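You operate a simulated robot arm through the tools that you are given. There is no shell and no other tool. Be economical: measure what you need, move in short steps, check, and stop when the job is done.

Carry out the task below with a simulated two-armed robot. There is one attempt and no reset: what you move stays moved.

JOB
Pick up the folded card with one hand, pass it to the other hand and put it on the far half of the folding table. Set down upright: folded card.

Only the result counts: the job must be done as asked and must still hold three seconds after the hand-in. Knocking over, shifting, dropping, spilling or breaking anything else fails it.

ROBOT AND FRAMES
Two 7-joint arms with two-finger parallel grippers on one trunk, on a base that drives. Base frame: it is fixed to the floor where the robot stands at the start and does not move with it; the origin is under the middle of the robot, x ahead of it, y to its left, z up; the surface under the hand at the start is at about z = 74. Lengths are in cm, angles in degrees, forces in N, time in s.
The left shoulder is at the start at [12.4, 17.1, 116.2], the right one opposite. With the tool pointing down near the work surface each hand reaches from about 10 to 88 cm from the robot's upright axis, wherever it stands, measured 20 degrees to its own side. Places, roughly: far half of the folding table [270, -150, 70]. Payload 4.4 kg a hand.
The TCP of each hand is the grasp point between the finger pads, 2.3 cm short of the fingertips. In the tool frame z runs along the fingers and y along their closing line. Largest opening 9.4 cm; finger width 3.8, thickness 1; the body of the gripper, 5.4 by 9.6 cm, starts 3.9 cm behind the TCP.
Orientation is that of the tool frame in the base frame, as a unit quaternion [x, y, z, w]. With the fingers straight down and closing along the base's y, the tool's x points along the base's -x, its y along +y and its z along -z.

CONTROLS
- The arms move only by the tool servo_tool. It takes "left_series", "right_series" or both (then of equal length, played together; a hand with none holds still); each is a list of rows, each a list of 7 numbers: the finger opening in cm, from 0 to 9.4, then the shift along the base's x, y, z in cm, then the turn, a rotation vector about the base's x, y, z in degrees. In form: [[claw, dx, dy, dz, wx, wy, wz], ...]. A call has 1 to 20 rows; each row is the pose to reach, as a shift and turn from the pose commanded when the call began. Each row takes 0.2 s and may step no farther than 5 cm and 8.6 degrees from the row before; otherwise, or with a gripper value out of range, the whole call is refused. A pose out of reach is approached as far as the arm can. The call stops where the force on the tool passes 40 N (or 10 N more than at its start, if that is more) or the arm is blocked; 0.2 s more then pass. The fingers move at their own pace (about 7.2 cm/s each) and stop on an object; they squeeze with about 27 N. The grip force told is the motor's: it shows also when the fingers shut on nothing. Time passes only in rows, and 0.2 s behind the last, so rows that repeat a pose let the fingers close. It gives the time, the measured TCP pose, the force on the tool (base axes), the opening and the grip force at its end, in the units of the frame above (readings bear some noise), with the torque about the TCP (base axes, N m) and any sound that the robot's microphone picked up.
- Cameras (640 x 400 px; columns grow to the right, rows downward): "scene" is now at [23.56, -2.87, 132.2]; the picture's right is [-0.33, -0.94, 0.00], its down [-0.59, 0.20, -0.78] and it looks along [0.74, -0.26, -0.62] (base axes); focal length 270 px, centre (320, 200). "left" rides on the left gripper at [8.6, -1.6, -7.5] in its tool frame; the picture's right is [0.18, 0.98, 0.00], its down [-0.58, 0.11, -0.81] and it looks along [-0.79, 0.15, 0.59] (tool axes); focal length 243 px, centre (320, 200). "right" rides on the right gripper at [8.6, 1.6, -7.4] in its tool frame; the picture's right is [-0.18, 0.98, 0.00], its down [-0.58, -0.11, -0.81] and it looks along [-0.79, -0.15, 0.59] (tool axes); focal length 243 px, centre (320, 200). There is no depth. A picture from a camera that has moved, and an enlarged one, comes with that camera's place and axes in the base frame and with its lens. The place of the scene camera against the robot may be out by one fixed shift of up to 2.5 cm in any direction.
- snapshot(camera): a new picture of that camera. The clock stands still meanwhile.
- move_column(by): slides the trunk up (or, below 0, down) by that many cm; the arms and the scene camera ride with it, the base frame stays. It gives what a move gives, with no picture.
- steer(legs): drives the robot by 1 to 6 legs, each [ahead, left, turn to the left] in cm, cm and degrees, along the robot's own axes; the way and the turn of a leg run together, so that a leg with both is an arc; at most 150 cm and 180 degrees a leg. The arms and the cameras ride along, it lands a little off, and it stops where it bumps. It gives what a move gives.
- pan_tilt(pan, tilt): turns the head with the scene camera to pan (to the left, within 80 degrees either way) and tilt (down, from -29 to 69), counted from straight ahead of the robot. It gives what a move gives.
- enlarge(camera, box): a new picture of the part [left, top, right, bottom] of that camera's present view, enlarged. The clock stands still meanwhile.
- job_done(): hands the job in; it is judged then, once.

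Work in short steps. Places have to be worked out from the pictures, the camera data and where the tool is seen: move nearer, look again, correct. Check each grasp and each placing, and mend what went wrong. You have 120 turns and 88 pictures in all, those below and enlarged ones among them. Open the grippers and draw the arms clear of the work before you hand the job in, unless the task says otherwise; then end with one line.

The tools are called by a JSON object that holds its "api" and its "payload". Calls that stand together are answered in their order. servo_tool: Moves the arms, as the interface text tells. Its arguments: {"type":"object","properties":{"left_series":{"type":"array","items":{"type":"array","items":{"type":"number"}}},"right_series":{"type":"array","items":{"type":"array","items":{"type":"number"}}}},"required":[]} The other tools are called the same way: move_column (by) slides the trunk up or down; steer (legs) drives the base; pan_tilt (pan, tilt) turns the head that bears the scene camera; snapshot (camera) takes a picture; enlarge (camera, box) takes an enlarged picture of a part of a camera's view; job_done () hands the job in.

At the start:

```text
t: 0.0
left_eef_pos: [51.18, 6.32, 96.51]
left_tool_rot: [0.0, 1.0, 0.001, 0.0]
left_wrist_force: [-0.1, -0.2, -0.4]
left_torque: [0.0, -0.03, 0.01]
left_grip_width: 9.4
left_grasp_force: 0.1
right_eef_pos: [51.67, -36.92, 106.75]
right_tool_rot: [0.0, 1.0, 0.0, 0.0]
right_wrist_force: [0.4, 0.4, 0.0]
right_torque: [-0.02, -0.01, 0.0]
right_grip_width: 9.41
right_grasp_force: 0.1
trunk travel left (down, up): [-17.5, 21.3]
robot x, y, heading: [0.22, -0.02, 0.3]
head pan, tilt: [-19.2, 38.4]
```

scene: 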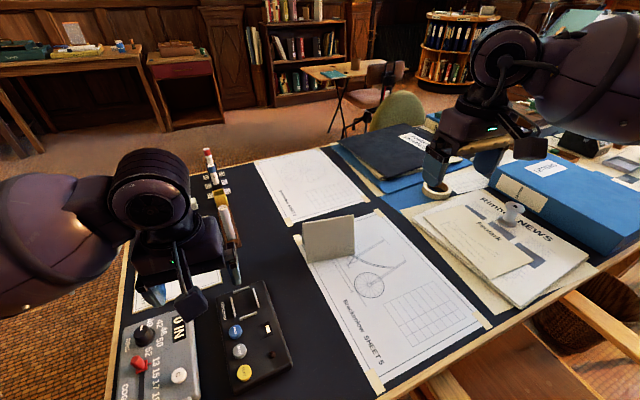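
right: 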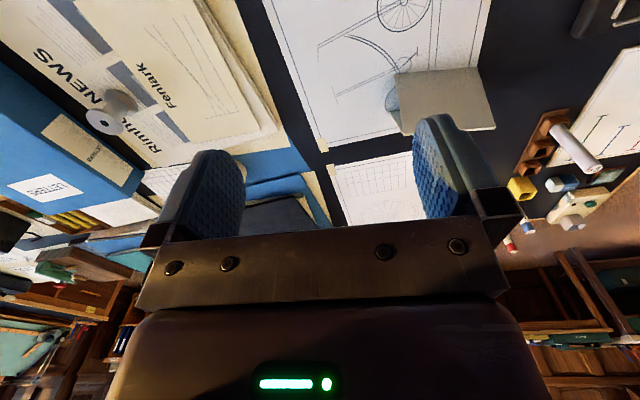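
left: 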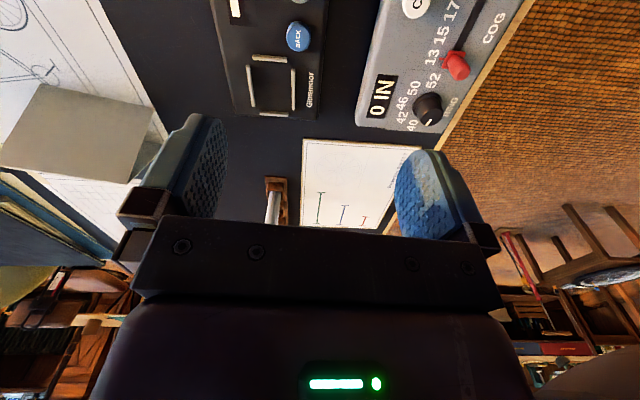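

I see a grey folded card at about (328,238) in the scene view. I'll enlarge it to see its shape.

{"api": "enlarge", "payload": {"camera": "scene", "box": [260, 190, 420, 290]}}

{"api": "enlarge", "payload": {"camera": "scene", "box": [290, 30, 450, 130]}}

```text
4.00 times, centred on (340, 240) of scene
camera zoom: at [23.56, -2.87, 132.2], right [-0.33, -0.94, 0.0], down [-0.59, 0.2, -0.78], along [0.74, -0.26, -0.62], focal length 1081 px, centre (240, 40)
```

zoom: 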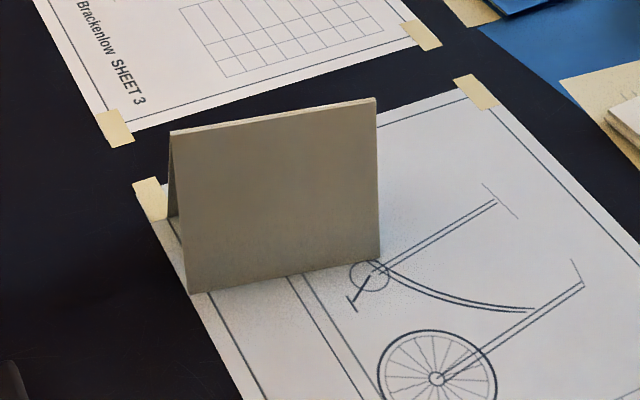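

```text
4.00 times, centred on (370, 80) of scene
camera zoom: at [23.56, -2.87, 132.2], right [-0.33, -0.94, 0.0], down [-0.59, 0.2, -0.78], along [0.74, -0.26, -0.62], focal length 1081 px, centre (120, 680)
```

zoom: 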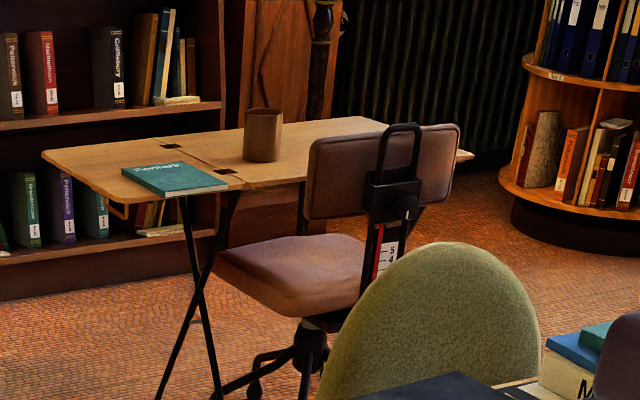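

The card is a tent standing with its ridge along y, near (70, -20), with the top at z≈84-86. I'll turn the right hand 90° so it closes across the ridge with its camera outward, and move it to the right of the card to look.

{"api": "servo_tool", "payload": {"right_series": [[9.4, 2, 0, 0, 0, 0, 8], [9.4, 4, 0, 0, 0, 0, 16], [9.4, 6, 0, 0, 0, 0, 24], [9.4, 8, 0, 0, 0, 0, 32], [9.4, 10, 0, 0, 0, 0, 40], [9.4, 12, 0, 0, 0, 0, 48], [9.4, 14, 0, 0, 0, 0, 56], [9.4, 16, 0, 0, 0, 0, 64], [9.4, 18, 0, 0, 0, 0, 72], [9.4, 18.5, 0, 0, 0, 0, 80], [9.4, 18.5, 0, 0, 0, 0, 86], [9.4, 18.5, 0, 0, 0, 0, 86]]}}

{"api": "snapshot", "payload": {"camera": "right"}}

{"api": "snapshot", "payload": {"camera": "scene"}}

```text
t: 2.8
left_eef_pos: [51.55, 6.27, 96.32]
left_tool_rot: [0.0, 1.0, 0.0, -0.001]
left_wrist_force: [0.6, -0.1, -0.1]
left_torque: [-0.06, 0.04, -0.01]
left_grip_width: 9.38
left_grasp_force: 0.1
right_eef_pos: [53.59, -15.49, 93.16]
right_tool_rot: [-0.689, 0.719, -0.013, 0.093]
right_wrist_force: [1.0, 0.2, -1.9]
right_torque: [-0.02, 0.01, 0.0]
right_grip_width: 9.38
right_grasp_force: 0.0
right hand out of reach, approached as far as the arm can: row 5, 6, 7, 8, 9, 10, 11, 12
trunk travel left (down, up): [-17.5, 21.3]
robot x, y, heading: [0.01, 0.12, -0.1]
head pan, tilt: [-19.2, 38.4]
stopped in row 12 (right hand): the arm was blocked; the commanded pose is now the measured one
```

```text
82 pictures are left
camera right: at [50.57, -24.74, 99.25], right [-0.96, 0.23, -0.12], down [0.01, 0.48, 0.88], along [0.26, 0.84, -0.47], focal length 243 px, centre (320, 200)
```

right: 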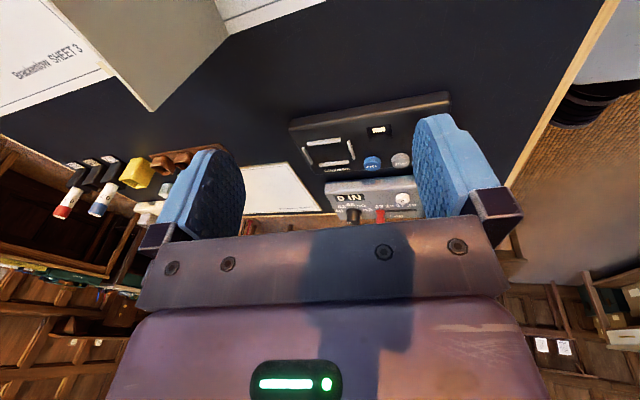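

```text
81 pictures are left
camera scene: at [23.87, -2.87, 132.09], right [-0.33, -0.94, 0.0], down [-0.59, 0.2, -0.78], along [0.74, -0.26, -0.62], focal length 270 px, centre (320, 200)
```

scene: 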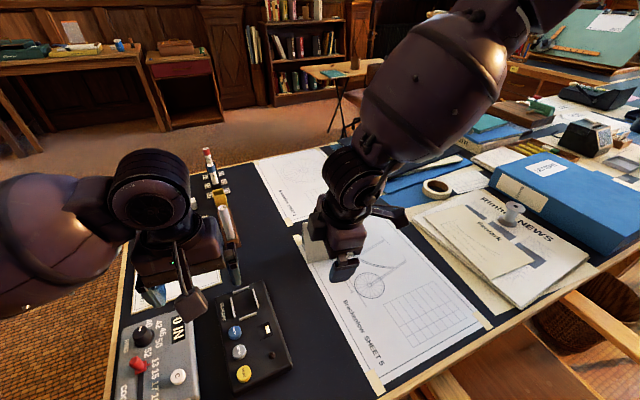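

At this place the +90° yaw runs into a wrist limit. I'll turn the right hand back to neutral, raising it away from the table and card first.

{"api": "servo_tool", "payload": {"right_series": [[9.4, 0, -2, 3, 0.15, 1.07, -7.9], [9.4, 0, -4, 6, 0.3, 2.15, -15.9], [9.4, 0, -6, 9, 0.44, 3.2, -23.8], [9.4, 0, -8, 12, 0.58, 4.3, -31.7], [9.4, 0, -10, 14, 0.73, 5.4, -39.7], [9.4, 0, -12, 14, 0.87, 6.4, -47.6], [9.4, 0, -14, 14, 1.0, 7.5, -55.6], [9.4, 0, -16, 14, 1.2, 8.6, -63.5], [9.4, 0, -18, 14, 1.3, 9.65, -71.4], [9.4, 0, -20, 14, 1.45, 10.7, -79.4], [9.4, 0, -20, 14, 1.6, 11.8, -87.3], [9.4, 0, -20, 14, 1.6, 11.8, -87.3]]}}

```text
t: 5.4
left_eef_pos: [51.31, 6.2, 96.64]
left_tool_rot: [0.0, 1.0, -0.001, 0.0]
left_wrist_force: [-0.4, -0.7, 0.2]
left_torque: [0.01, 0.0, 0.03]
left_grip_width: 9.37
left_grasp_force: 0.0
right_eef_pos: [53.4, -35.66, 107.39]
right_tool_rot: [0.001, 1.0, -0.002, 0.0]
right_wrist_force: [0.8, 0.6, -0.6]
right_torque: [0.02, -0.04, -0.01]
right_grip_width: 9.4
right_grasp_force: 0.0
right hand out of reach, approached as far as the arm can: row 2
trunk travel left (down, up): [-17.5, 21.3]
robot x, y, heading: [0.24, 0.34, -0.0]
head pan, tilt: [-19.2, 38.4]
```

Now I'll try the opposite yaw (-90°) for the right hand, staying in place.

{"api": "servo_tool", "payload": {"right_series": [[9.4, 0, 0, 0, 0, 0, -8], [9.4, 0, 0, 0, 0, 0, -16], [9.4, 0, 0, 0, 0, 0, -24], [9.4, 0, 0, 0, 0, 0, -32], [9.4, 0, 0, 0, 0, 0, -40], [9.4, 0, 0, 0, 0, 0, -48], [9.4, 0, 0, 0, 0, 0, -56], [9.4, 0, 0, 0, 0, 0, -64], [9.4, 0, 0, 0, 0, 0, -72], [9.4, 0, 0, 0, 0, 0, -80], [9.4, 0, 0, 0, 0, 0, -88], [9.4, 0, 0, 0, 0, 0, -93.6]]}}

```text
t: 8.0
left_eef_pos: [51.19, 6.2, 96.69]
left_tool_rot: [0.001, 1.0, -0.001, 0.001]
left_wrist_force: [-0.8, 0.0, 0.2]
left_torque: [0.01, 0.01, -0.02]
left_grip_width: 9.38
left_grasp_force: 0.0
right_eef_pos: [53.49, -35.53, 107.24]
right_tool_rot: [0.73, 0.683, -0.001, -0.002]
right_wrist_force: [-0.2, -0.4, 0.4]
right_torque: [0.04, 0.02, 0.05]
right_grip_width: 9.4
right_grasp_force: 0.1
trunk travel left (down, up): [-17.5, 21.3]
robot x, y, heading: [-0.06, 0.35, -0.2]
head pan, tilt: [-19.2, 38.4]
```

That yaw works. Now I'll tilt the fingers about 40° towards +y and move to the right end of the card for a look.

{"api": "servo_tool", "payload": {"right_series": [[9.4, 3, 0, 0, 8, -0.5, 0], [9.4, 6, 0, 0, 16, -1, 0], [9.4, 9, -1, 0, 24, -1.5, 0], [9.4, 12, -2, 0, 32, -2, 0], [9.4, 15, -3, 0, 40, -2.5, 0], [9.4, 16.5, -4, 0, 40, -2.5, 0], [9.4, 16.5, -4, 0, 40, -2.5, 0]]}}

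{"api": "snapshot", "payload": {"camera": "right"}}

{"api": "snapshot", "payload": {"camera": "scene"}}

```text
t: 9.6
left_eef_pos: [51.25, 6.23, 96.6]
left_tool_rot: [0.001, 1.0, -0.001, 0.001]
left_wrist_force: [-0.9, -0.4, 0.5]
left_torque: [0.0, -0.01, -0.01]
left_grip_width: 9.38
left_grasp_force: 0.1
right_eef_pos: [69.96, -39.45, 107.34]
right_tool_rot: [0.685, 0.643, 0.248, -0.236]
right_wrist_force: [0.0, 0.6, 0.5]
right_torque: [0.04, -0.04, -0.01]
right_grip_width: 9.41
right_grasp_force: 0.1
trunk travel left (down, up): [-17.5, 21.3]
robot x, y, heading: [0.02, 0.2, -0.3]
head pan, tilt: [-19.2, 38.4]
```

```text
80 pictures are left
camera right: at [71.67, -37.73, 118.62], right [0.97, -0.2, -0.12], down [-0.17, -0.96, 0.24], along [-0.17, -0.21, -0.96], focal length 243 px, centre (320, 200)
```

right: 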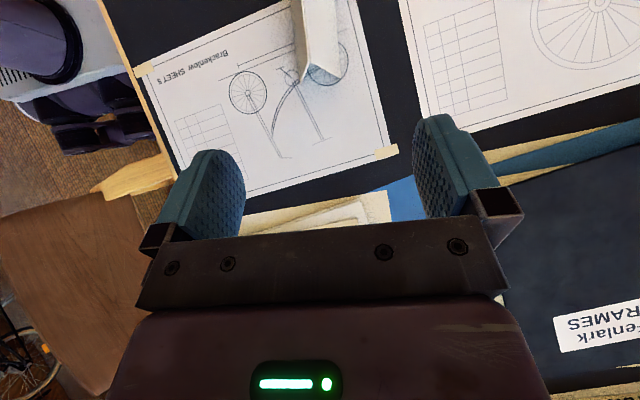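

```text
79 pictures are left
camera scene: at [23.54, -2.9, 132.21], right [-0.33, -0.94, 0.0], down [-0.59, 0.2, -0.78], along [0.74, -0.26, -0.62], focal length 270 px, centre (320, 200)
```

scene: 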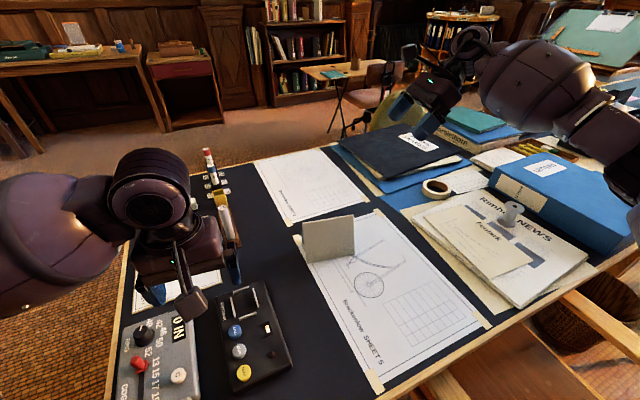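

The tilt worked, and the card is visible from its end in the wrist camera. I'll enlarge to measure it.

{"api": "enlarge", "payload": {"camera": "right", "box": [240, 0, 400, 100]}}

```text
4.00 times, centred on (320, 50) of right
camera zoom: at [71.67, -37.73, 118.62], right [0.97, -0.2, -0.12], down [-0.17, -0.96, 0.24], along [-0.17, -0.21, -0.96], focal length 970 px, centre (320, 800)
```

zoom: 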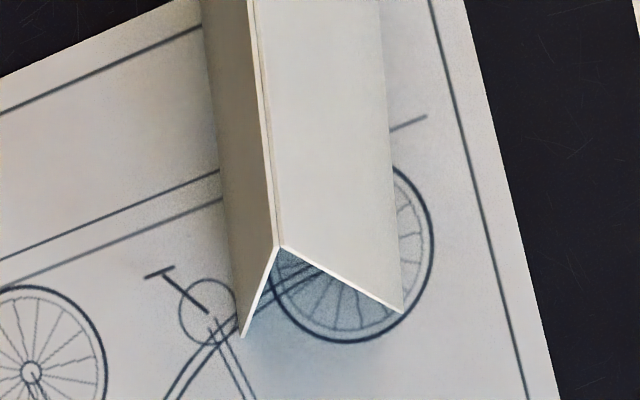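

Measured card: ridge from about (68.2,-27) to (69.2,-14.4) at z≈84.8, with feet at x≈64.7 and 71.6. I'll grip its front panel from the right end, one finger inside the tent and the pads flat on the panel. First I'll set the hand orientation (roll 17.7°, 25° below horizontal) while still high.

{"api": "servo_tool", "payload": {"right_series": [[6, -1, 0.5, -3, 6.45, 3.95, -0.96], [4, -1.5, 1, -6, 12.9, 7.9, -1.92], [2, -2, 1.5, -9, 19.35, 11.85, -2.9], [2, -2.6, 2, -12, 25.8, 15.8, -3.85], [2, -3.1, 2, -15, 25.8, 15.8, -3.85], [2, -3.1, 2, -15, 25.8, 15.8, -3.85]]}}

{"api": "snapshot", "payload": {"camera": "right"}}

{"api": "snapshot", "payload": {"camera": "scene"}}

```text
t: 11.0
left_eef_pos: [51.25, 6.33, 96.49]
left_tool_rot: [0.001, 1.0, -0.001, 0.001]
left_wrist_force: [0.3, 0.1, 0.3]
left_torque: [-0.03, -0.03, -0.04]
left_grip_width: 9.39
left_grasp_force: 0.1
right_eef_pos: [66.69, -37.46, 92.33]
right_tool_rot: [0.663, 0.51, 0.298, -0.46]
right_wrist_force: [-0.9, 0.3, -0.1]
right_torque: [-0.01, -0.02, -0.01]
right_grip_width: 2.0
right_grasp_force: 0.1
trunk travel left (down, up): [-17.5, 21.3]
robot x, y, heading: [-0.01, 0.37, 0.0]
head pan, tilt: [-19.2, 38.4]
```

```text
77 pictures are left
camera right: at [71.46, -40.87, 102.39], right [0.88, -0.13, -0.46], down [-0.22, -0.96, -0.15], along [-0.42, 0.23, -0.88], focal length 243 px, centre (320, 200)
```

right: 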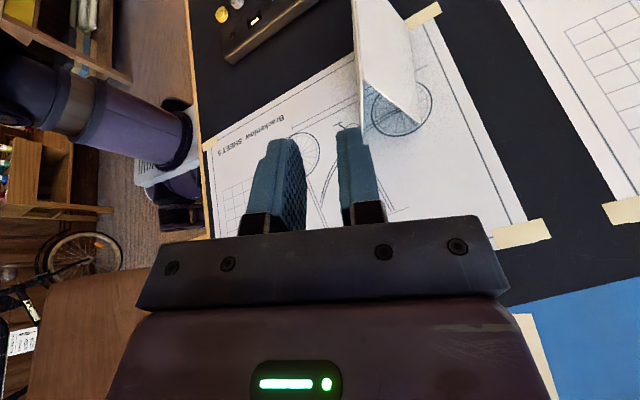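

```text
76 pictures are left
camera scene: at [23.52, -2.89, 132.21], right [-0.33, -0.94, 0.0], down [-0.59, 0.2, -0.78], along [0.74, -0.26, -0.62], focal length 270 px, centre (320, 200)
```

scene: 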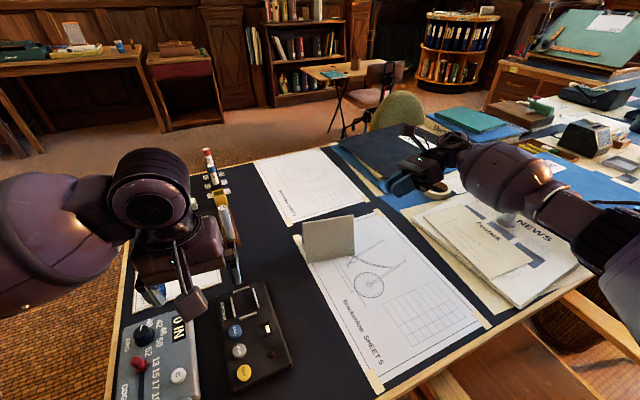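

The grasp orientation is reached, but the right elbow is low over the newspaper and spool. I'll look at the elbow before descending.

{"api": "pan_tilt", "payload": {"pan": -65, "tilt": 40}}

{"api": "snapshot", "payload": {"camera": "scene"}}

```text
t: 12.1
left_eef_pos: [51.28, 6.23, 96.49]
left_tool_rot: [0.001, 1.0, -0.001, 0.001]
left_wrist_force: [-0.3, -0.2, 0.0]
left_torque: [0.03, 0.0, 0.0]
left_grip_width: 9.39
left_grasp_force: 0.0
right_eef_pos: [66.84, -37.55, 92.35]
right_tool_rot: [0.664, 0.51, 0.297, -0.459]
right_wrist_force: [-0.4, -0.2, -0.6]
right_torque: [-0.01, -0.01, -0.01]
right_grip_width: 2.0
right_grasp_force: 0.0
trunk travel left (down, up): [-17.5, 21.3]
robot x, y, heading: [0.19, -0.04, 0.1]
head pan, tilt: [-65.0, 40.0]
```

```text
75 pictures are left
camera scene: at [19.01, -7.77, 131.97], right [-0.91, -0.42, 0.0], down [-0.27, 0.58, -0.77], along [0.32, -0.69, -0.64], focal length 270 px, centre (320, 200)
```

scene: 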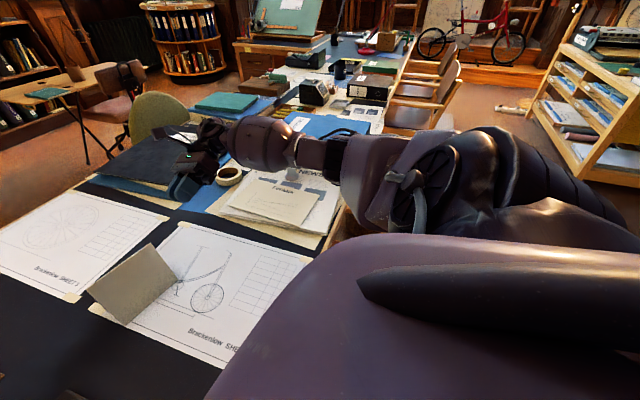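

The forearm clears the desk items. I'll raise the trunk 10 cm for extra elbow clearance before descending.

{"api": "move_column", "payload": {"by": 10}}

{"api": "pan_tilt", "payload": {"pan": -40, "tilt": 45}}

{"api": "enlarge", "payload": {"camera": "right", "box": [240, 0, 480, 150]}}

```text
t: 13.5
left_eef_pos: [51.37, 6.32, 106.46]
left_tool_rot: [0.001, 1.0, 0.0, -0.001]
left_wrist_force: [-0.1, 0.2, 0.2]
left_torque: [0.0, -0.02, -0.01]
left_grip_width: 9.41
left_grasp_force: 0.0
right_eef_pos: [66.96, -37.48, 102.13]
right_tool_rot: [0.664, 0.51, 0.296, -0.46]
right_wrist_force: [-0.3, 0.4, -0.1]
right_torque: [0.02, 0.01, 0.0]
right_grip_width: 1.98
right_grasp_force: 0.1
trunk travel left (down, up): [-27.5, 11.3]
robot x, y, heading: [0.01, 0.09, -0.2]
head pan, tilt: [-65.0, 40.0]
```

```text
t: 14.3
left_eef_pos: [51.24, 6.27, 106.65]
left_tool_rot: [0.001, 1.0, -0.001, 0.001]
left_wrist_force: [0.3, 0.4, -0.3]
left_torque: [0.01, 0.0, 0.0]
left_grip_width: 9.42
left_grasp_force: 0.1
right_eef_pos: [66.77, -37.53, 102.47]
right_tool_rot: [0.663, 0.51, 0.298, -0.46]
right_wrist_force: [-0.3, -0.2, -0.5]
right_torque: [0.03, -0.02, 0.01]
right_grip_width: 2.01
right_grasp_force: 0.2
trunk travel left (down, up): [-27.5, 11.3]
robot x, y, heading: [0.19, 0.08, 0.1]
head pan, tilt: [-40.0, 45.0]
```

```text
2.67 times, centred on (360, 75) of right
camera zoom: at [71.5, -40.88, 112.33], right [0.88, -0.13, -0.46], down [-0.22, -0.96, -0.15], along [-0.42, 0.23, -0.88], focal length 647 px, centre (213, 533)
```

zoom: 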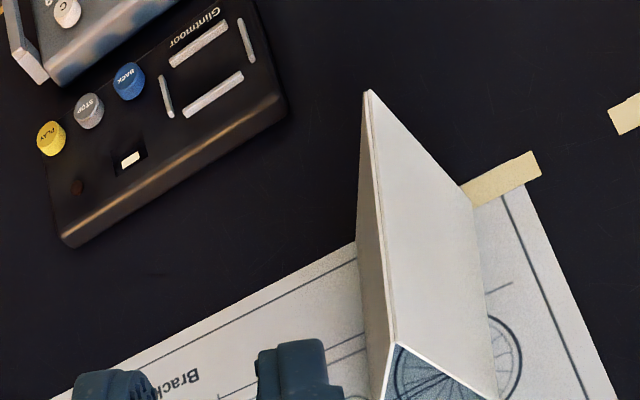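

The new view agrees: near ridge end at (68.3,-27.2), far end at (69.6,-14.5). I'll descend to a pre-grasp pose 10 cm back along the approach line.

{"api": "servo_tool", "payload": {"right_series": [[2, 0, 0, -4, 0, 0, 0], [2, 0, 0, -8, 0, 0, 0], [2, 0, 0, -12, 0, 0, 0], [2, 0, 0, -16, 0, 0, 0], [2, 0, 1, -19, 0, 0, 0], [2, 0.1, 3.5, -20.6, 0, 0, 0], [2, 0.1, 3.7, -20.6, 0, 0, 0]]}}

{"api": "snapshot", "payload": {"camera": "right"}}

{"api": "snapshot", "payload": {"camera": "scene"}}

```text
t: 15.9
left_eef_pos: [51.33, 6.37, 106.57]
left_tool_rot: [0.0, 1.0, 0.0, 0.001]
left_wrist_force: [-0.2, 1.0, -0.2]
left_torque: [-0.02, 0.02, -0.04]
left_grip_width: 9.41
left_grasp_force: 0.0
right_eef_pos: [64.08, -33.6, 83.49]
right_tool_rot: [0.663, 0.511, 0.298, -0.46]
right_wrist_force: [-0.2, -0.2, -0.3]
right_torque: [-0.02, 0.0, 0.01]
right_grip_width: 2.02
right_grasp_force: 0.2
right hand out of reach, approached as far as the arm can: row 3, 4, 5, 6, 7
trunk travel left (down, up): [-27.5, 11.3]
robot x, y, heading: [0.08, 0.27, -0.2]
head pan, tilt: [-40.0, 45.0]
```

```text
73 pictures are left
camera right: at [68.73, -36.93, 93.49], right [0.88, -0.13, -0.46], down [-0.22, -0.96, -0.14], along [-0.42, 0.23, -0.88], focal length 243 px, centre (320, 200)
```

right: 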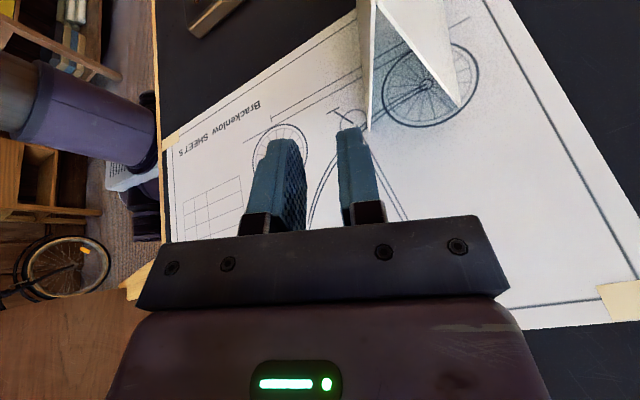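

```text
72 pictures are left
camera scene: at [14.01, -5.18, 142.05], right [-0.64, -0.77, 0.0], down [-0.54, 0.45, -0.71], along [0.54, -0.46, -0.71], focal length 270 px, centre (320, 200)
```

scene: 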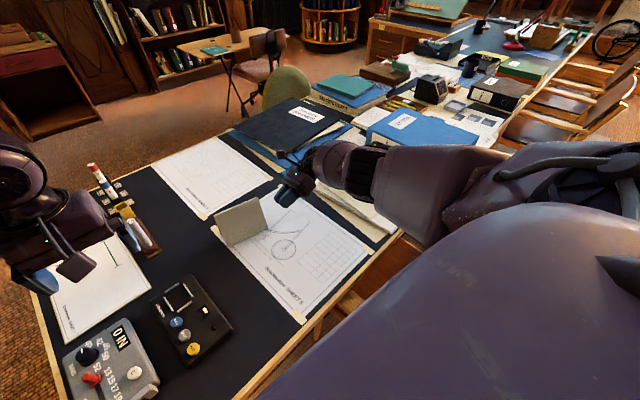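

The raised trunk costs reach: x is 2.8 cm short and z is 1.7 cm high. I'll lift the hand a little and bring the trunk back down 7 cm.

{"api": "servo_tool", "payload": {"right_series": [[2, 0, -1, 4, 0, 0, 0], [2, 0, -1, 7, 0, 0, 0]]}}

{"api": "move_column", "payload": {"by": -8}}

```text
t: 16.6
left_eef_pos: [51.23, 6.23, 106.53]
left_tool_rot: [0.001, 1.0, -0.001, 0.002]
left_wrist_force: [0.0, -0.5, 0.4]
left_torque: [-0.01, 0.05, 0.01]
left_grip_width: 9.41
left_grasp_force: 0.0
right_eef_pos: [63.97, -34.46, 90.54]
right_tool_rot: [0.664, 0.509, 0.298, -0.46]
right_wrist_force: [-0.8, 0.1, -0.5]
right_torque: [0.02, 0.0, 0.01]
right_grip_width: 1.97
right_grasp_force: 0.1
trunk travel left (down, up): [-27.5, 11.3]
robot x, y, heading: [0.3, -0.0, 0.0]
head pan, tilt: [-40.0, 45.0]
```

```text
t: 17.7
left_eef_pos: [51.33, 6.25, 98.79]
left_tool_rot: [0.001, 1.0, -0.001, 0.002]
left_wrist_force: [-0.4, -0.1, 0.7]
left_torque: [-0.01, -0.01, 0.02]
left_grip_width: 9.41
left_grasp_force: 0.1
right_eef_pos: [63.91, -34.62, 82.57]
right_tool_rot: [0.664, 0.511, 0.298, -0.458]
right_wrist_force: [0.3, 0.1, 0.9]
right_torque: [-0.05, -0.02, -0.01]
right_grip_width: 2.02
right_grasp_force: 0.0
trunk travel left (down, up): [-19.5, 19.3]
robot x, y, heading: [0.17, -0.0, -0.1]
head pan, tilt: [-40.0, 45.0]
```

Now I'll shift to the pre-grasp point (66.9,-33.8,81.8).

{"api": "servo_tool", "payload": {"right_series": [[2, 1.5, 0.4, 0, 0, 0, 0], [2, 3, 0.8, -0.8, 0, 0, 0], [2, 3, 0.8, -0.8, 0, 0, 0]]}}

{"api": "snapshot", "payload": {"camera": "right"}}

```text
t: 18.5
left_eef_pos: [51.29, 6.29, 98.68]
left_tool_rot: [0.001, 1.0, -0.001, 0.001]
left_wrist_force: [0.5, 0.1, -0.8]
left_torque: [0.0, 0.01, 0.03]
left_grip_width: 9.39
left_grasp_force: 0.2
right_eef_pos: [66.97, -33.68, 81.6]
right_tool_rot: [0.663, 0.51, 0.297, -0.46]
right_wrist_force: [-0.1, -1.3, -0.3]
right_torque: [0.0, 0.02, -0.02]
right_grip_width: 1.97
right_grasp_force: 0.2
trunk travel left (down, up): [-19.5, 19.3]
robot x, y, heading: [-0.14, -0.13, -0.1]
head pan, tilt: [-40.0, 45.0]
```

```text
71 pictures are left
camera right: at [71.63, -37.12, 91.6], right [0.88, -0.13, -0.46], down [-0.22, -0.96, -0.15], along [-0.42, 0.23, -0.88], focal length 243 px, centre (320, 200)
```

right: 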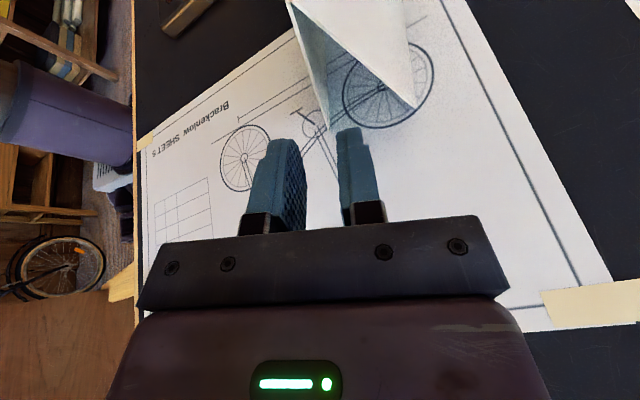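

Front foot measured at (65.2,-27.1), back foot at (71.8,-27.5). I'll advance halfway so the fingertips reach the card's end, then check.

{"api": "servo_tool", "payload": {"right_series": [[2, -0.15, 2.4, -1.0, 0, 0, 0], [2, -0.3, 4.8, -2.0, 0, 0, 0], [2, -0.3, 4.8, -2.0, 0, 0, 0]]}}

{"api": "enlarge", "payload": {"camera": "right", "box": [200, 0, 520, 200]}}

{"api": "enlarge", "payload": {"camera": "scene", "box": [160, 140, 400, 290]}}

```text
t: 19.3
left_eef_pos: [51.31, 6.16, 98.49]
left_tool_rot: [0.001, 1.0, -0.001, 0.001]
left_wrist_force: [-0.4, -0.3, -0.3]
left_torque: [-0.04, -0.02, 0.01]
left_grip_width: 9.39
left_grasp_force: 0.0
right_eef_pos: [66.73, -29.0, 79.61]
right_tool_rot: [0.664, 0.51, 0.298, -0.459]
right_wrist_force: [0.1, -0.1, 0.5]
right_torque: [0.02, -0.02, -0.01]
right_grip_width: 2.0
right_grasp_force: 0.0
trunk travel left (down, up): [-19.5, 19.3]
robot x, y, heading: [-0.13, 0.04, 0.1]
head pan, tilt: [-40.0, 45.0]
```

```text
2.00 times, centred on (360, 100) of right
camera zoom: at [71.36, -32.3, 89.6], right [0.88, -0.13, -0.46], down [-0.22, -0.96, -0.15], along [-0.42, 0.23, -0.88], focal length 485 px, centre (240, 400)
```

zoom: 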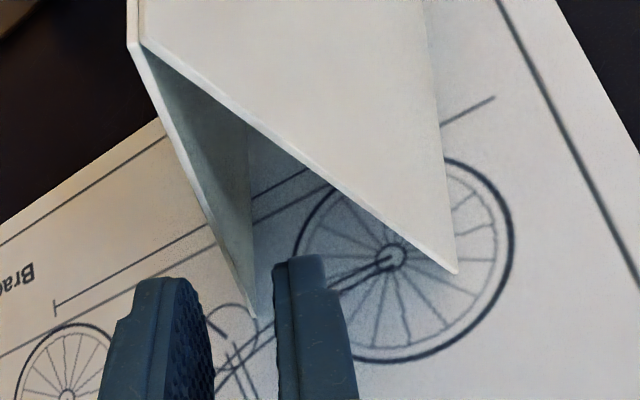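

```text
2.67 times, centred on (280, 215) of scene
camera zoom: at [19.73, -5.3, 133.49], right [-0.64, -0.77, 0.0], down [-0.54, 0.46, -0.71], along [0.54, -0.45, -0.71], focal length 721 px, centre (427, 160)
```

zoom: 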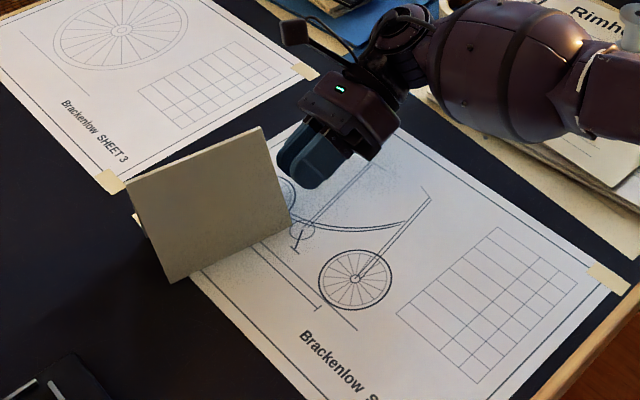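

The card appears to have slid about +1.6 cm in y relative to the drawing, so a fingertip touched it. I need to know whether the finger hit the panel edge or the tent behaves as solid, so I'll advance 1.5 cm and compare.

{"api": "servo_tool", "payload": {"right_series": [[2, -0.05, 0.7, -0.3, 0, 0, 0], [2, -0.1, 1.4, -0.6, 0, 0, 0], [2, -0.1, 1.4, -0.6, 0, 0, 0]]}}

{"api": "enlarge", "payload": {"camera": "right", "box": [200, 0, 520, 200]}}

```text
t: 20.1
left_eef_pos: [51.26, 6.2, 98.57]
left_tool_rot: [0.001, 1.0, 0.0, 0.001]
left_wrist_force: [0.2, 1.1, 0.5]
left_torque: [-0.03, -0.02, -0.01]
left_grip_width: 9.39
left_grasp_force: 0.1
right_eef_pos: [66.54, -27.71, 79.15]
right_tool_rot: [0.664, 0.51, 0.298, -0.459]
right_wrist_force: [-0.2, 0.0, 0.6]
right_torque: [0.0, 0.02, -0.04]
right_grip_width: 2.0
right_grasp_force: 0.1
trunk travel left (down, up): [-19.5, 19.3]
robot x, y, heading: [-0.03, 0.21, -0.0]
head pan, tilt: [-40.0, 45.0]
```

```text
2.00 times, centred on (360, 100) of right
camera zoom: at [71.24, -30.93, 89.03], right [0.88, -0.13, -0.46], down [-0.22, -0.96, -0.15], along [-0.42, 0.23, -0.88], focal length 485 px, centre (240, 400)
```

zoom: 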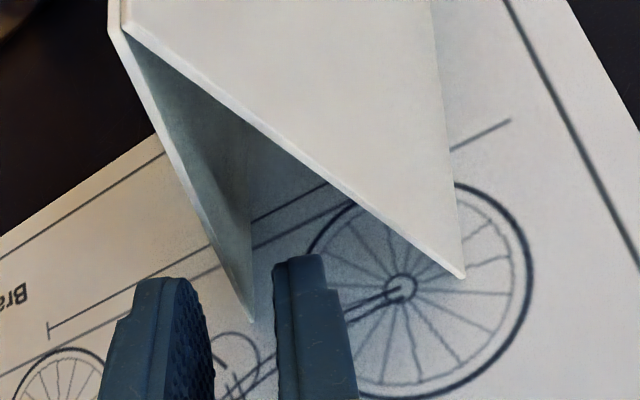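

The card moved with the hand again, so its ends act as solid and one finger can't go inside. I'll grip it from outside instead: hand horizontal along the ridge, pads on both faces. First I'll back off, raise and reorient.

{"api": "servo_tool", "payload": {"right_series": [[2, 0.3, -4, 1.7, 0, 0, 0], [4, 0.5, -5.5, 5, 5.7, -4.9, -1.9], [6, 0.7, -5.5, 8, 11.4, -9.9, -3.8], [8, 0.9, -5.5, 9, 17.2, -14.8, -5.7], [9, 1.0, -5.5, 9, 22.9, -19.75, -7.55], [9, 1.0, -5.5, 9, 22.9, -19.75, -7.55]]}}

{"api": "snapshot", "payload": {"camera": "right"}}

{"api": "snapshot", "payload": {"camera": "scene"}}

```text
t: 21.5
left_eef_pos: [51.36, 6.12, 98.52]
left_tool_rot: [0.0, 1.0, -0.001, 0.001]
left_wrist_force: [0.6, 0.3, 0.7]
left_torque: [0.02, 0.0, 0.03]
left_grip_width: 9.41
left_grasp_force: 0.1
right_eef_pos: [67.66, -33.19, 87.93]
right_tool_rot: [0.53, 0.468, 0.531, -0.468]
right_wrist_force: [0.6, 0.0, 0.3]
right_torque: [-0.03, -0.05, 0.03]
right_grip_width: 9.01
right_grasp_force: 0.1
trunk travel left (down, up): [-19.5, 19.3]
robot x, y, heading: [0.14, -0.31, 0.2]
head pan, tilt: [-40.0, 45.0]
```

```text
67 pictures are left
camera right: at [68.24, -40.73, 96.67], right [0.98, -0.12, -0.18], down [-0.21, -0.79, -0.58], along [-0.07, 0.61, -0.79], focal length 243 px, centre (320, 200)
```

right: 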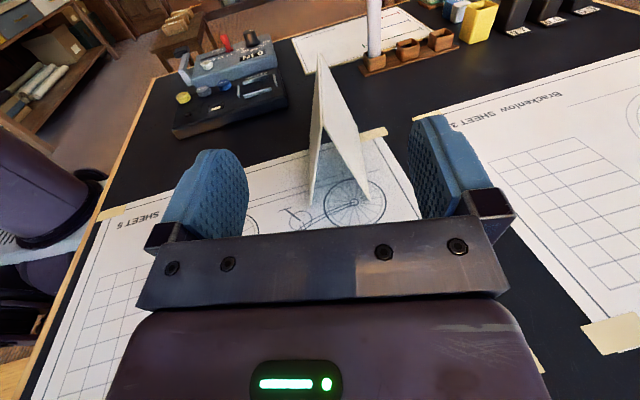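

```text
66 pictures are left
camera scene: at [19.72, -5.3, 133.49], right [-0.64, -0.77, 0.0], down [-0.54, 0.45, -0.71], along [0.54, -0.45, -0.71], focal length 270 px, centre (320, 200)
```

scene: 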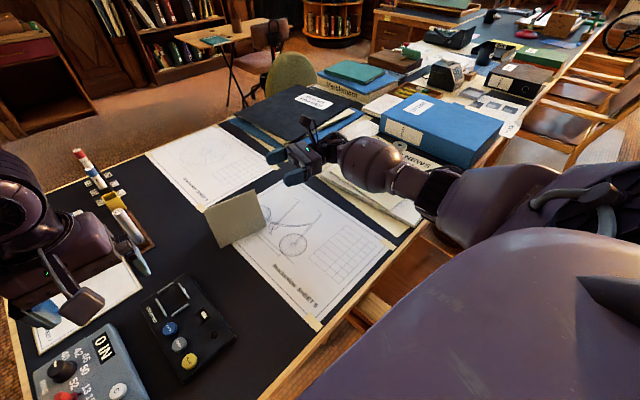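

Good pose. I'll enlarge the card end to measure its centre line and yaw.

{"api": "enlarge", "payload": {"camera": "right", "box": [250, 40, 442, 160]}}

{"api": "enlarge", "payload": {"camera": "right", "box": [250, 120, 410, 220]}}

```text
3.33 times, centred on (346, 100) of right
camera zoom: at [68.24, -40.73, 96.67], right [0.98, -0.12, -0.18], down [-0.21, -0.79, -0.58], along [-0.07, 0.61, -0.79], focal length 809 px, centre (233, 533)
```

zoom: 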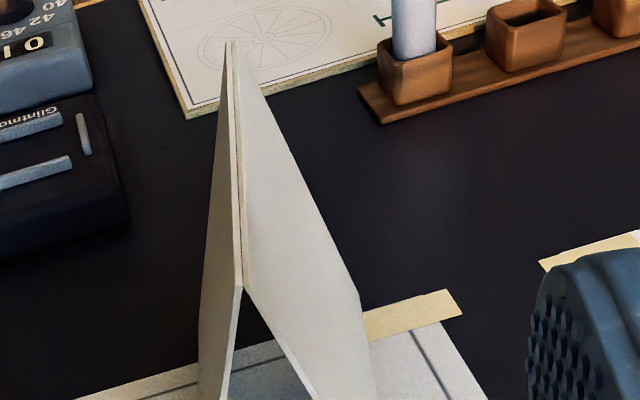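

```text
4.00 times, centred on (330, 170) of right
camera zoom: at [68.24, -40.73, 96.67], right [0.98, -0.12, -0.18], down [-0.21, -0.79, -0.58], along [-0.07, 0.61, -0.79], focal length 970 px, centre (280, 320)
```

zoom: 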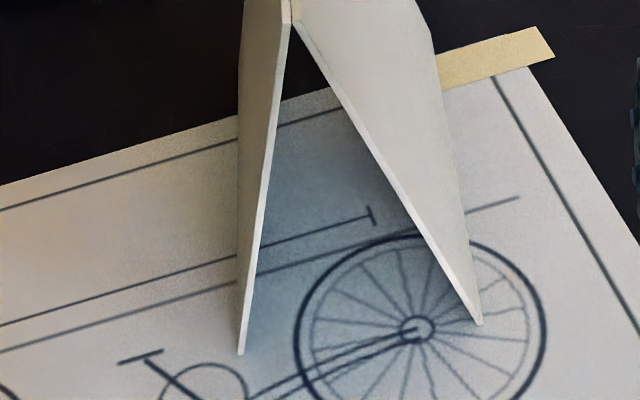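

Measurements agree: near end centre (68.4,-24.4), ridge z≈84.7, yaw≈6°. I'll lower and advance so the pads straddle the right end of the ridge.

{"api": "servo_tool", "payload": {"right_series": [[9, 0.2, 0.5, -2.5, 0, 0, 0.6], [9, 0.3, 1, -5, 0, 0, 1.2], [9, 0.4, 2.5, -5.7, 0, 0, 1.2], [9, 0.7, 5.5, -5.7, 0, 0, 1.2], [9, 0.9, 8.5, -5.7, 0, 0, 1.2], [9, 1.04, 11.4, -5.7, 0, 0, 1.2], [9, 1.04, 11.4, -5.7, 0, 0, 1.2]]}}

{"api": "snapshot", "payload": {"camera": "right"}}

{"api": "snapshot", "payload": {"camera": "scene"}}

```text
t: 23.1
left_eef_pos: [51.32, 6.23, 98.67]
left_tool_rot: [0.002, 1.0, -0.002, 0.001]
left_wrist_force: [-0.8, -0.4, 0.1]
left_torque: [0.0, 0.0, -0.03]
left_grip_width: 9.38
left_grasp_force: 0.1
right_eef_pos: [68.54, -21.8, 82.29]
right_tool_rot: [0.526, 0.473, 0.525, -0.473]
right_wrist_force: [0.5, -0.5, -0.4]
right_torque: [-0.02, 0.01, 0.0]
right_grip_width: 8.97
right_grasp_force: 0.1
trunk travel left (down, up): [-19.5, 19.3]
robot x, y, heading: [-0.17, -0.03, -0.1]
head pan, tilt: [-40.0, 45.0]
```

```text
63 pictures are left
camera right: at [69.41, -29.3, 90.96], right [0.98, -0.1, -0.18], down [-0.19, -0.79, -0.58], along [-0.09, 0.6, -0.79], focal length 243 px, centre (320, 200)
```

right: 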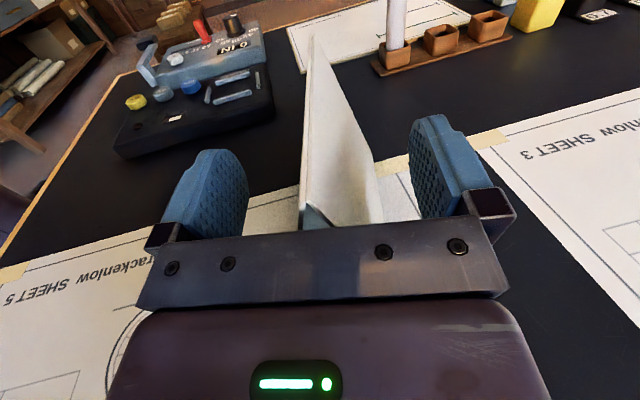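

```text
62 pictures are left
camera scene: at [19.73, -5.31, 133.49], right [-0.64, -0.77, 0.0], down [-0.54, 0.46, -0.71], along [0.54, -0.46, -0.71], focal length 270 px, centre (320, 200)
```

scene: 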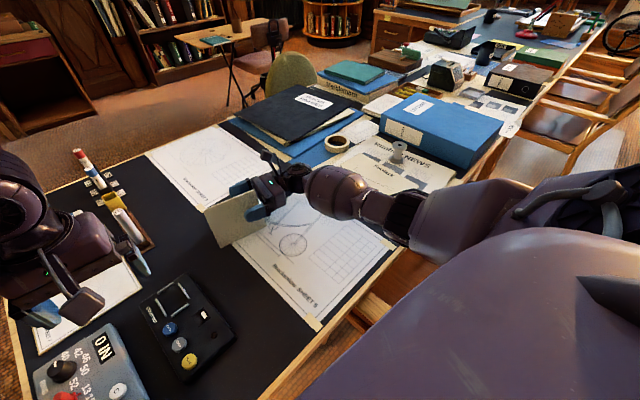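

The card lies between the pads, so I'll close and let the grip settle.

{"api": "servo_tool", "payload": {"right_series": [[6, 0, 0, 0, 0, 0, 0], [4, 0, 0, 0, 0, 0, 0], [1, 0, 0, 0, 0, 0, 0], [0, 0, 0, 0, 0, 0, 0], [0, 0, 0, 0, 0, 0, 0], [0, 0, 0, 0, 0, 0, 0]]}}

{"api": "snapshot", "payload": {"camera": "right"}}

```text
t: 24.5
left_eef_pos: [51.29, 6.27, 98.57]
left_tool_rot: [0.001, 1.0, -0.001, 0.001]
left_wrist_force: [-0.4, -0.6, 0.2]
left_torque: [0.0, -0.05, 0.01]
left_grip_width: 9.41
left_grasp_force: 0.1
right_eef_pos: [68.62, -21.69, 82.32]
right_tool_rot: [0.526, 0.473, 0.525, -0.473]
right_wrist_force: [0.4, -0.4, 0.7]
right_torque: [0.05, 0.01, 0.02]
right_grip_width: 2.94
right_grasp_force: 27.5
trunk travel left (down, up): [-19.5, 19.3]
robot x, y, heading: [-0.23, -0.32, -0.1]
head pan, tilt: [-40.0, 45.0]
```

```text
61 pictures are left
camera right: at [69.41, -29.32, 90.97], right [0.98, -0.1, -0.18], down [-0.19, -0.79, -0.58], along [-0.09, 0.6, -0.79], focal length 243 px, centre (320, 200)
```

right: 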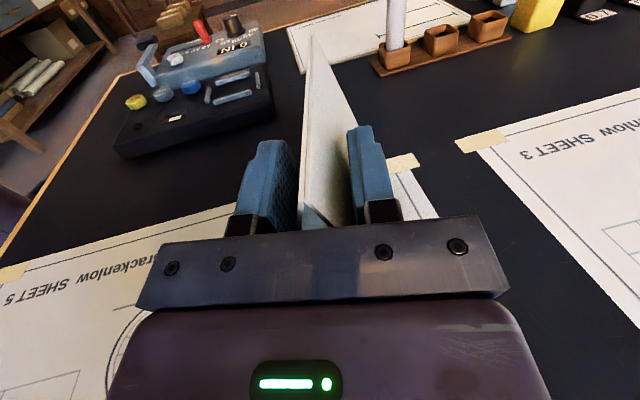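

The grip holds at a width of 2.94 cm and 27.5 N, as expected. I'll lift 3 cm and check for slip.

{"api": "servo_tool", "payload": {"right_series": [[0, 0, 0, 1, 0, 0, 0], [0, 0, 0, 2, 0, 0, 0], [0, 0, 0, 3, 0, 0, 0], [0, 0, 0, 3, 0, 0, 0]]}}

{"api": "snapshot", "payload": {"camera": "right"}}

{"api": "enlarge", "payload": {"camera": "scene", "box": [160, 140, 400, 290]}}

```text
t: 25.5
left_eef_pos: [51.36, 6.24, 98.55]
left_tool_rot: [0.001, 1.0, -0.001, 0.0]
left_wrist_force: [-0.3, 0.1, -0.1]
left_torque: [-0.03, 0.03, 0.01]
left_grip_width: 9.4
left_grasp_force: 0.0
right_eef_pos: [68.65, -21.73, 85.45]
right_tool_rot: [0.526, 0.473, 0.525, -0.473]
right_wrist_force: [-0.6, 0.4, -0.2]
right_torque: [0.04, -0.01, 0.0]
right_grip_width: 2.94
right_grasp_force: 27.1
trunk travel left (down, up): [-19.5, 19.3]
robot x, y, heading: [-0.04, 0.06, 0.2]
head pan, tilt: [-40.0, 45.0]
```

```text
60 pictures are left
camera right: at [69.47, -29.27, 94.0], right [0.98, -0.1, -0.18], down [-0.19, -0.79, -0.58], along [-0.09, 0.6, -0.79], focal length 243 px, centre (320, 200)
```

right: 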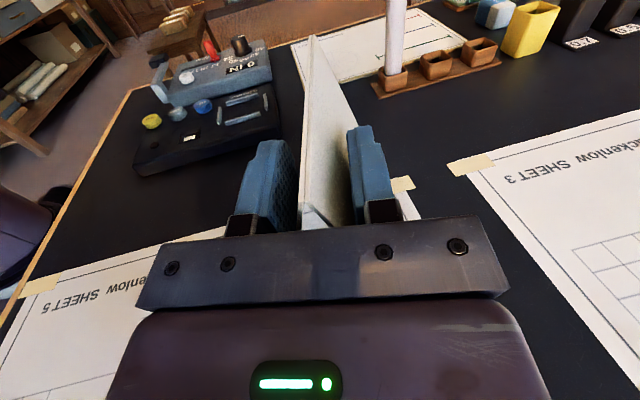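

```text
2.67 times, centred on (280, 215) of scene
camera zoom: at [19.75, -5.29, 133.48], right [-0.64, -0.77, 0.0], down [-0.54, 0.45, -0.71], along [0.54, -0.45, -0.71], focal length 721 px, centre (427, 160)
```

zoom: 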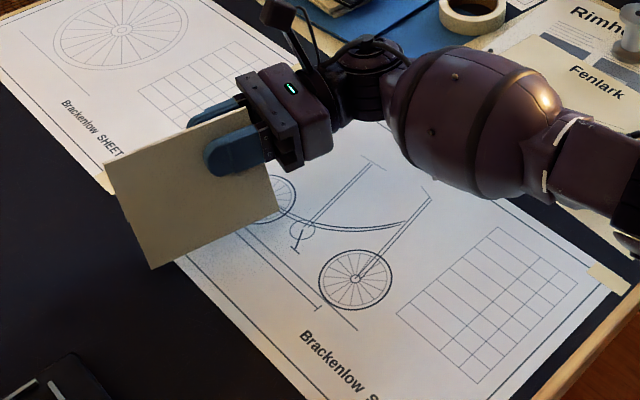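

The card is held firmly and level. I'll bring it up to the middle (ridge exactly along y) while moving the left hand aside and yawing it +90°.

{"api": "servo_tool", "payload": {"right_series": [[0, 0, 0, 3, 0, 0, 0], [0, 0, 0, 6, 0, 0, 0], [0, -1, 1, 9, 0, 0, 1], [0, -2, 2, 12, 0, 0, 2], [0, -3, 3, 15, 0, 0, 3], [0, -4, 4.5, 18, 0, 0, 4], [0, -5, 6, 20, 0, 0, 5], [0, -6, 7.5, 22, 0, 0, 6], [0, -7, 9, 22.5, 0, 0, 6.2], [0, -8, 10.5, 22.5, 0, 0, 6.2], [0, -8.6, 11.7, 22.5, 0, 0, 6.2], [0, -8.6, 11.7, 22.5, 0, 0, 6.2]], "left_series": [[9, 0, 3, 2, 0, 0, 8], [9, 0, 6, 4, 0, 0, 16], [9, 0, 9, 6, 0, 0, 24], [9, 0, 12, 8, 0, 0, 32], [9, 0, 15, 10, 0, 0, 40], [9, 0, 18, 10, 0, 0, 48], [9, 0, 21, 10, 0, 0, 56], [9, 0, 24, 10, 0, 0, 64], [9, 0, 26, 10, 0, 0, 72], [9, 0, 27, 10, 0, 0, 80], [9, 0, 27, 10, 0, 0, 88], [9, 0, 27, 10, 0, 0, 90]]}}

```text
t: 28.1
left_eef_pos: [51.35, 33.31, 108.49]
left_tool_rot: [-0.707, 0.707, -0.001, 0.0]
left_wrist_force: [1.1, -0.1, -0.2]
left_torque: [0.02, 0.0, 0.01]
left_grip_width: 9.0
left_grasp_force: 0.1
right_eef_pos: [60.08, -10.07, 107.87]
right_tool_rot: [0.5, 0.501, 0.499, -0.501]
right_wrist_force: [-1.0, -0.8, -0.5]
right_torque: [0.0, -0.01, -0.01]
right_grip_width: 2.91
right_grasp_force: 27.2
trunk travel left (down, up): [-19.5, 19.3]
robot x, y, heading: [0.02, -0.07, -0.1]
head pan, tilt: [-40.0, 45.0]
```

Both hands are where I wanted them. Now I'll tilt the left hand -90° about x so its fingers point to -y, at x=60.

{"api": "servo_tool", "payload": {"left_series": [[9, 1, 0, 0, -8, 0, 0], [9, 2, 0, 0, -16, 0, 0], [9, 3, 0, 0, -24, 0, 0], [9, 4, 0, 0, -32, 0, 0], [9, 5, 0, 0, -40, 0, 0], [9, 6, 0, 0, -48, 0, 0], [9, 7, 0, 0, -56, 0, 0], [9, 8, 0, 0, -64, 0, 0], [9, 8.5, 0, 0, -72, 0, 0], [9, 8.5, 0, 0, -80, 0, 0], [9, 8.5, 0, 0, -88, 0, 0], [9, 8.5, 0, 0, -90, 0, 0], [9, 8.5, 0, 0, -90, 0, 0]]}}

{"api": "pan_tilt", "payload": {"pan": 0, "tilt": 30}}

{"api": "snapshot", "payload": {"camera": "left"}}

{"api": "snapshot", "payload": {"camera": "scene"}}

```text
t: 30.9
left_eef_pos: [59.86, 33.25, 108.55]
left_tool_rot: [0.5, -0.5, 0.501, 0.499]
left_wrist_force: [0.4, 0.9, 0.1]
left_torque: [0.0, 0.01, 0.01]
left_grip_width: 9.01
left_grasp_force: 0.1
right_eef_pos: [60.01, -10.06, 107.94]
right_tool_rot: [0.499, 0.501, 0.499, -0.501]
right_wrist_force: [0.1, -0.1, -0.5]
right_torque: [-0.04, 0.0, 0.0]
right_grip_width: 2.91
right_grasp_force: 26.9
trunk travel left (down, up): [-19.5, 19.3]
robot x, y, heading: [0.07, 0.08, -0.1]
head pan, tilt: [-40.0, 45.0]
```

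```text
t: 32.0
left_eef_pos: [59.77, 33.26, 108.56]
left_tool_rot: [-0.5, 0.501, -0.5, -0.5]
left_wrist_force: [0.3, 0.9, -0.6]
left_torque: [-0.01, 0.03, 0.0]
left_grip_width: 9.02
left_grasp_force: 0.0
right_eef_pos: [60.17, -9.95, 107.83]
right_tool_rot: [0.501, 0.5, 0.499, -0.5]
right_wrist_force: [-0.1, -0.6, -0.7]
right_torque: [-0.03, -0.02, -0.03]
right_grip_width: 2.9
right_grasp_force: 26.7
trunk travel left (down, up): [-19.5, 19.3]
robot x, y, heading: [0.27, 0.08, 0.0]
head pan, tilt: [0.0, 30.0]
```

```text
58 pictures are left
camera left: at [61.31, 40.62, 117.15], right [-0.98, 0.0, 0.18], down [-0.11, 0.81, -0.58], along [-0.15, -0.59, -0.79], focal length 243 px, centre (320, 200)
```

left: 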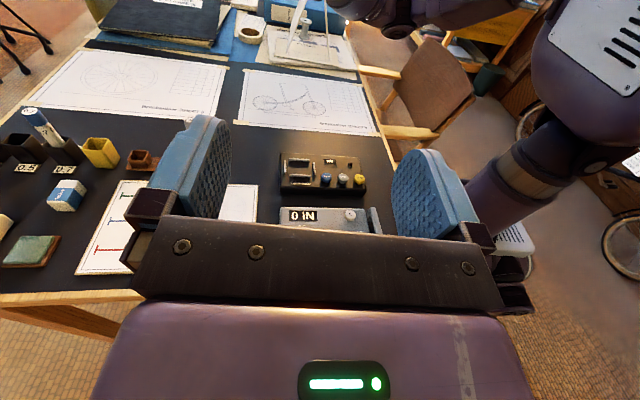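

```text
57 pictures are left
camera scene: at [22.56, -0.08, 135.74], right [0.0, -1.0, 0.0], down [-0.5, 0.0, -0.87], along [0.87, 0.0, -0.5], focal length 270 px, centre (320, 200)
```

scene: 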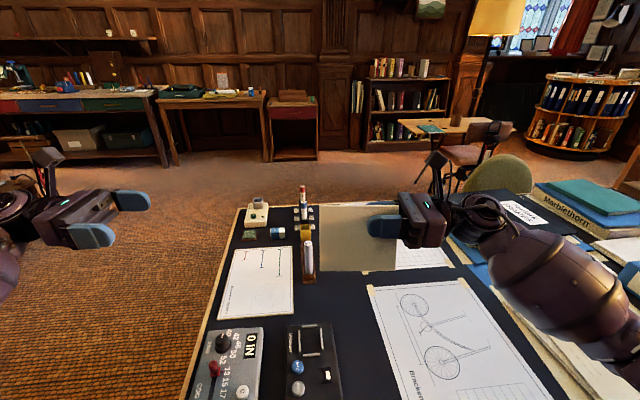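

Both hands face each other along y. I'll advance the left hand to just short of the card's left end and check.

{"api": "servo_tool", "payload": {"left_series": [[9, 0, -5, 0, 0, 0, 0], [9, 0.1, -10, -0.3, 0, 0, 0], [9, 0.2, -15, -0.6, 0, 0, 0], [9, 0.3, -20, -0.7, 0, 0, 0], [9, 0.3, -25, -0.7, 0, 0, 0], [9, 0.3, -25, -0.7, 0, 0, 0]]}}

{"api": "snapshot", "payload": {"camera": "left"}}

{"api": "snapshot", "payload": {"camera": "scene"}}

```text
t: 33.4
left_eef_pos: [60.1, 8.25, 107.88]
left_tool_rot: [-0.5, 0.501, -0.501, -0.498]
left_wrist_force: [0.5, 0.0, -0.1]
left_torque: [0.0, 0.03, 0.02]
left_grip_width: 9.0
left_grasp_force: 0.1
right_eef_pos: [60.04, -9.96, 107.83]
right_tool_rot: [0.5, 0.501, 0.499, -0.5]
right_wrist_force: [-0.2, -1.5, 0.0]
right_torque: [-0.04, 0.01, -0.02]
right_grip_width: 2.9
right_grasp_force: 26.9
trunk travel left (down, up): [-19.5, 19.3]
robot x, y, heading: [-0.12, -0.07, -0.1]
head pan, tilt: [0.0, 30.0]
```

```text
56 pictures are left
camera left: at [61.68, 15.68, 116.46], right [-0.98, 0.0, 0.18], down [-0.11, 0.81, -0.58], along [-0.15, -0.59, -0.79], focal length 243 px, centre (320, 200)
```

left: 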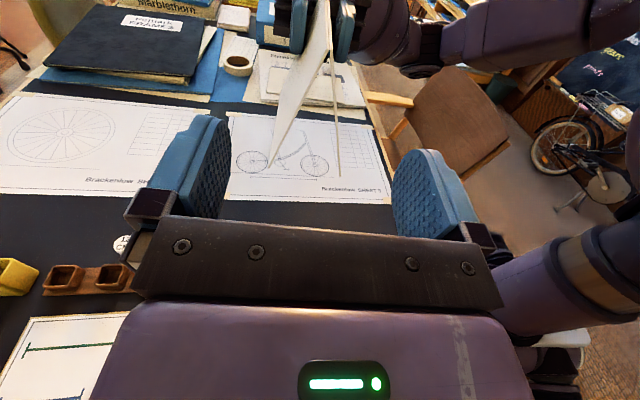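

```text
55 pictures are left
camera scene: at [22.55, -0.03, 135.75], right [0.0, -1.0, 0.0], down [-0.5, 0.0, -0.87], along [0.87, 0.0, -0.5], focal length 270 px, centre (320, 200)
```

scene: 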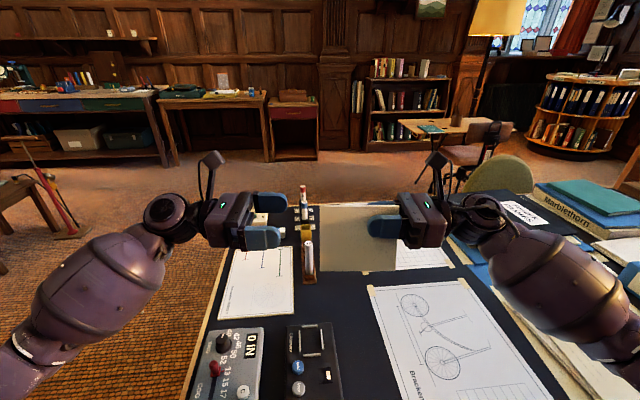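

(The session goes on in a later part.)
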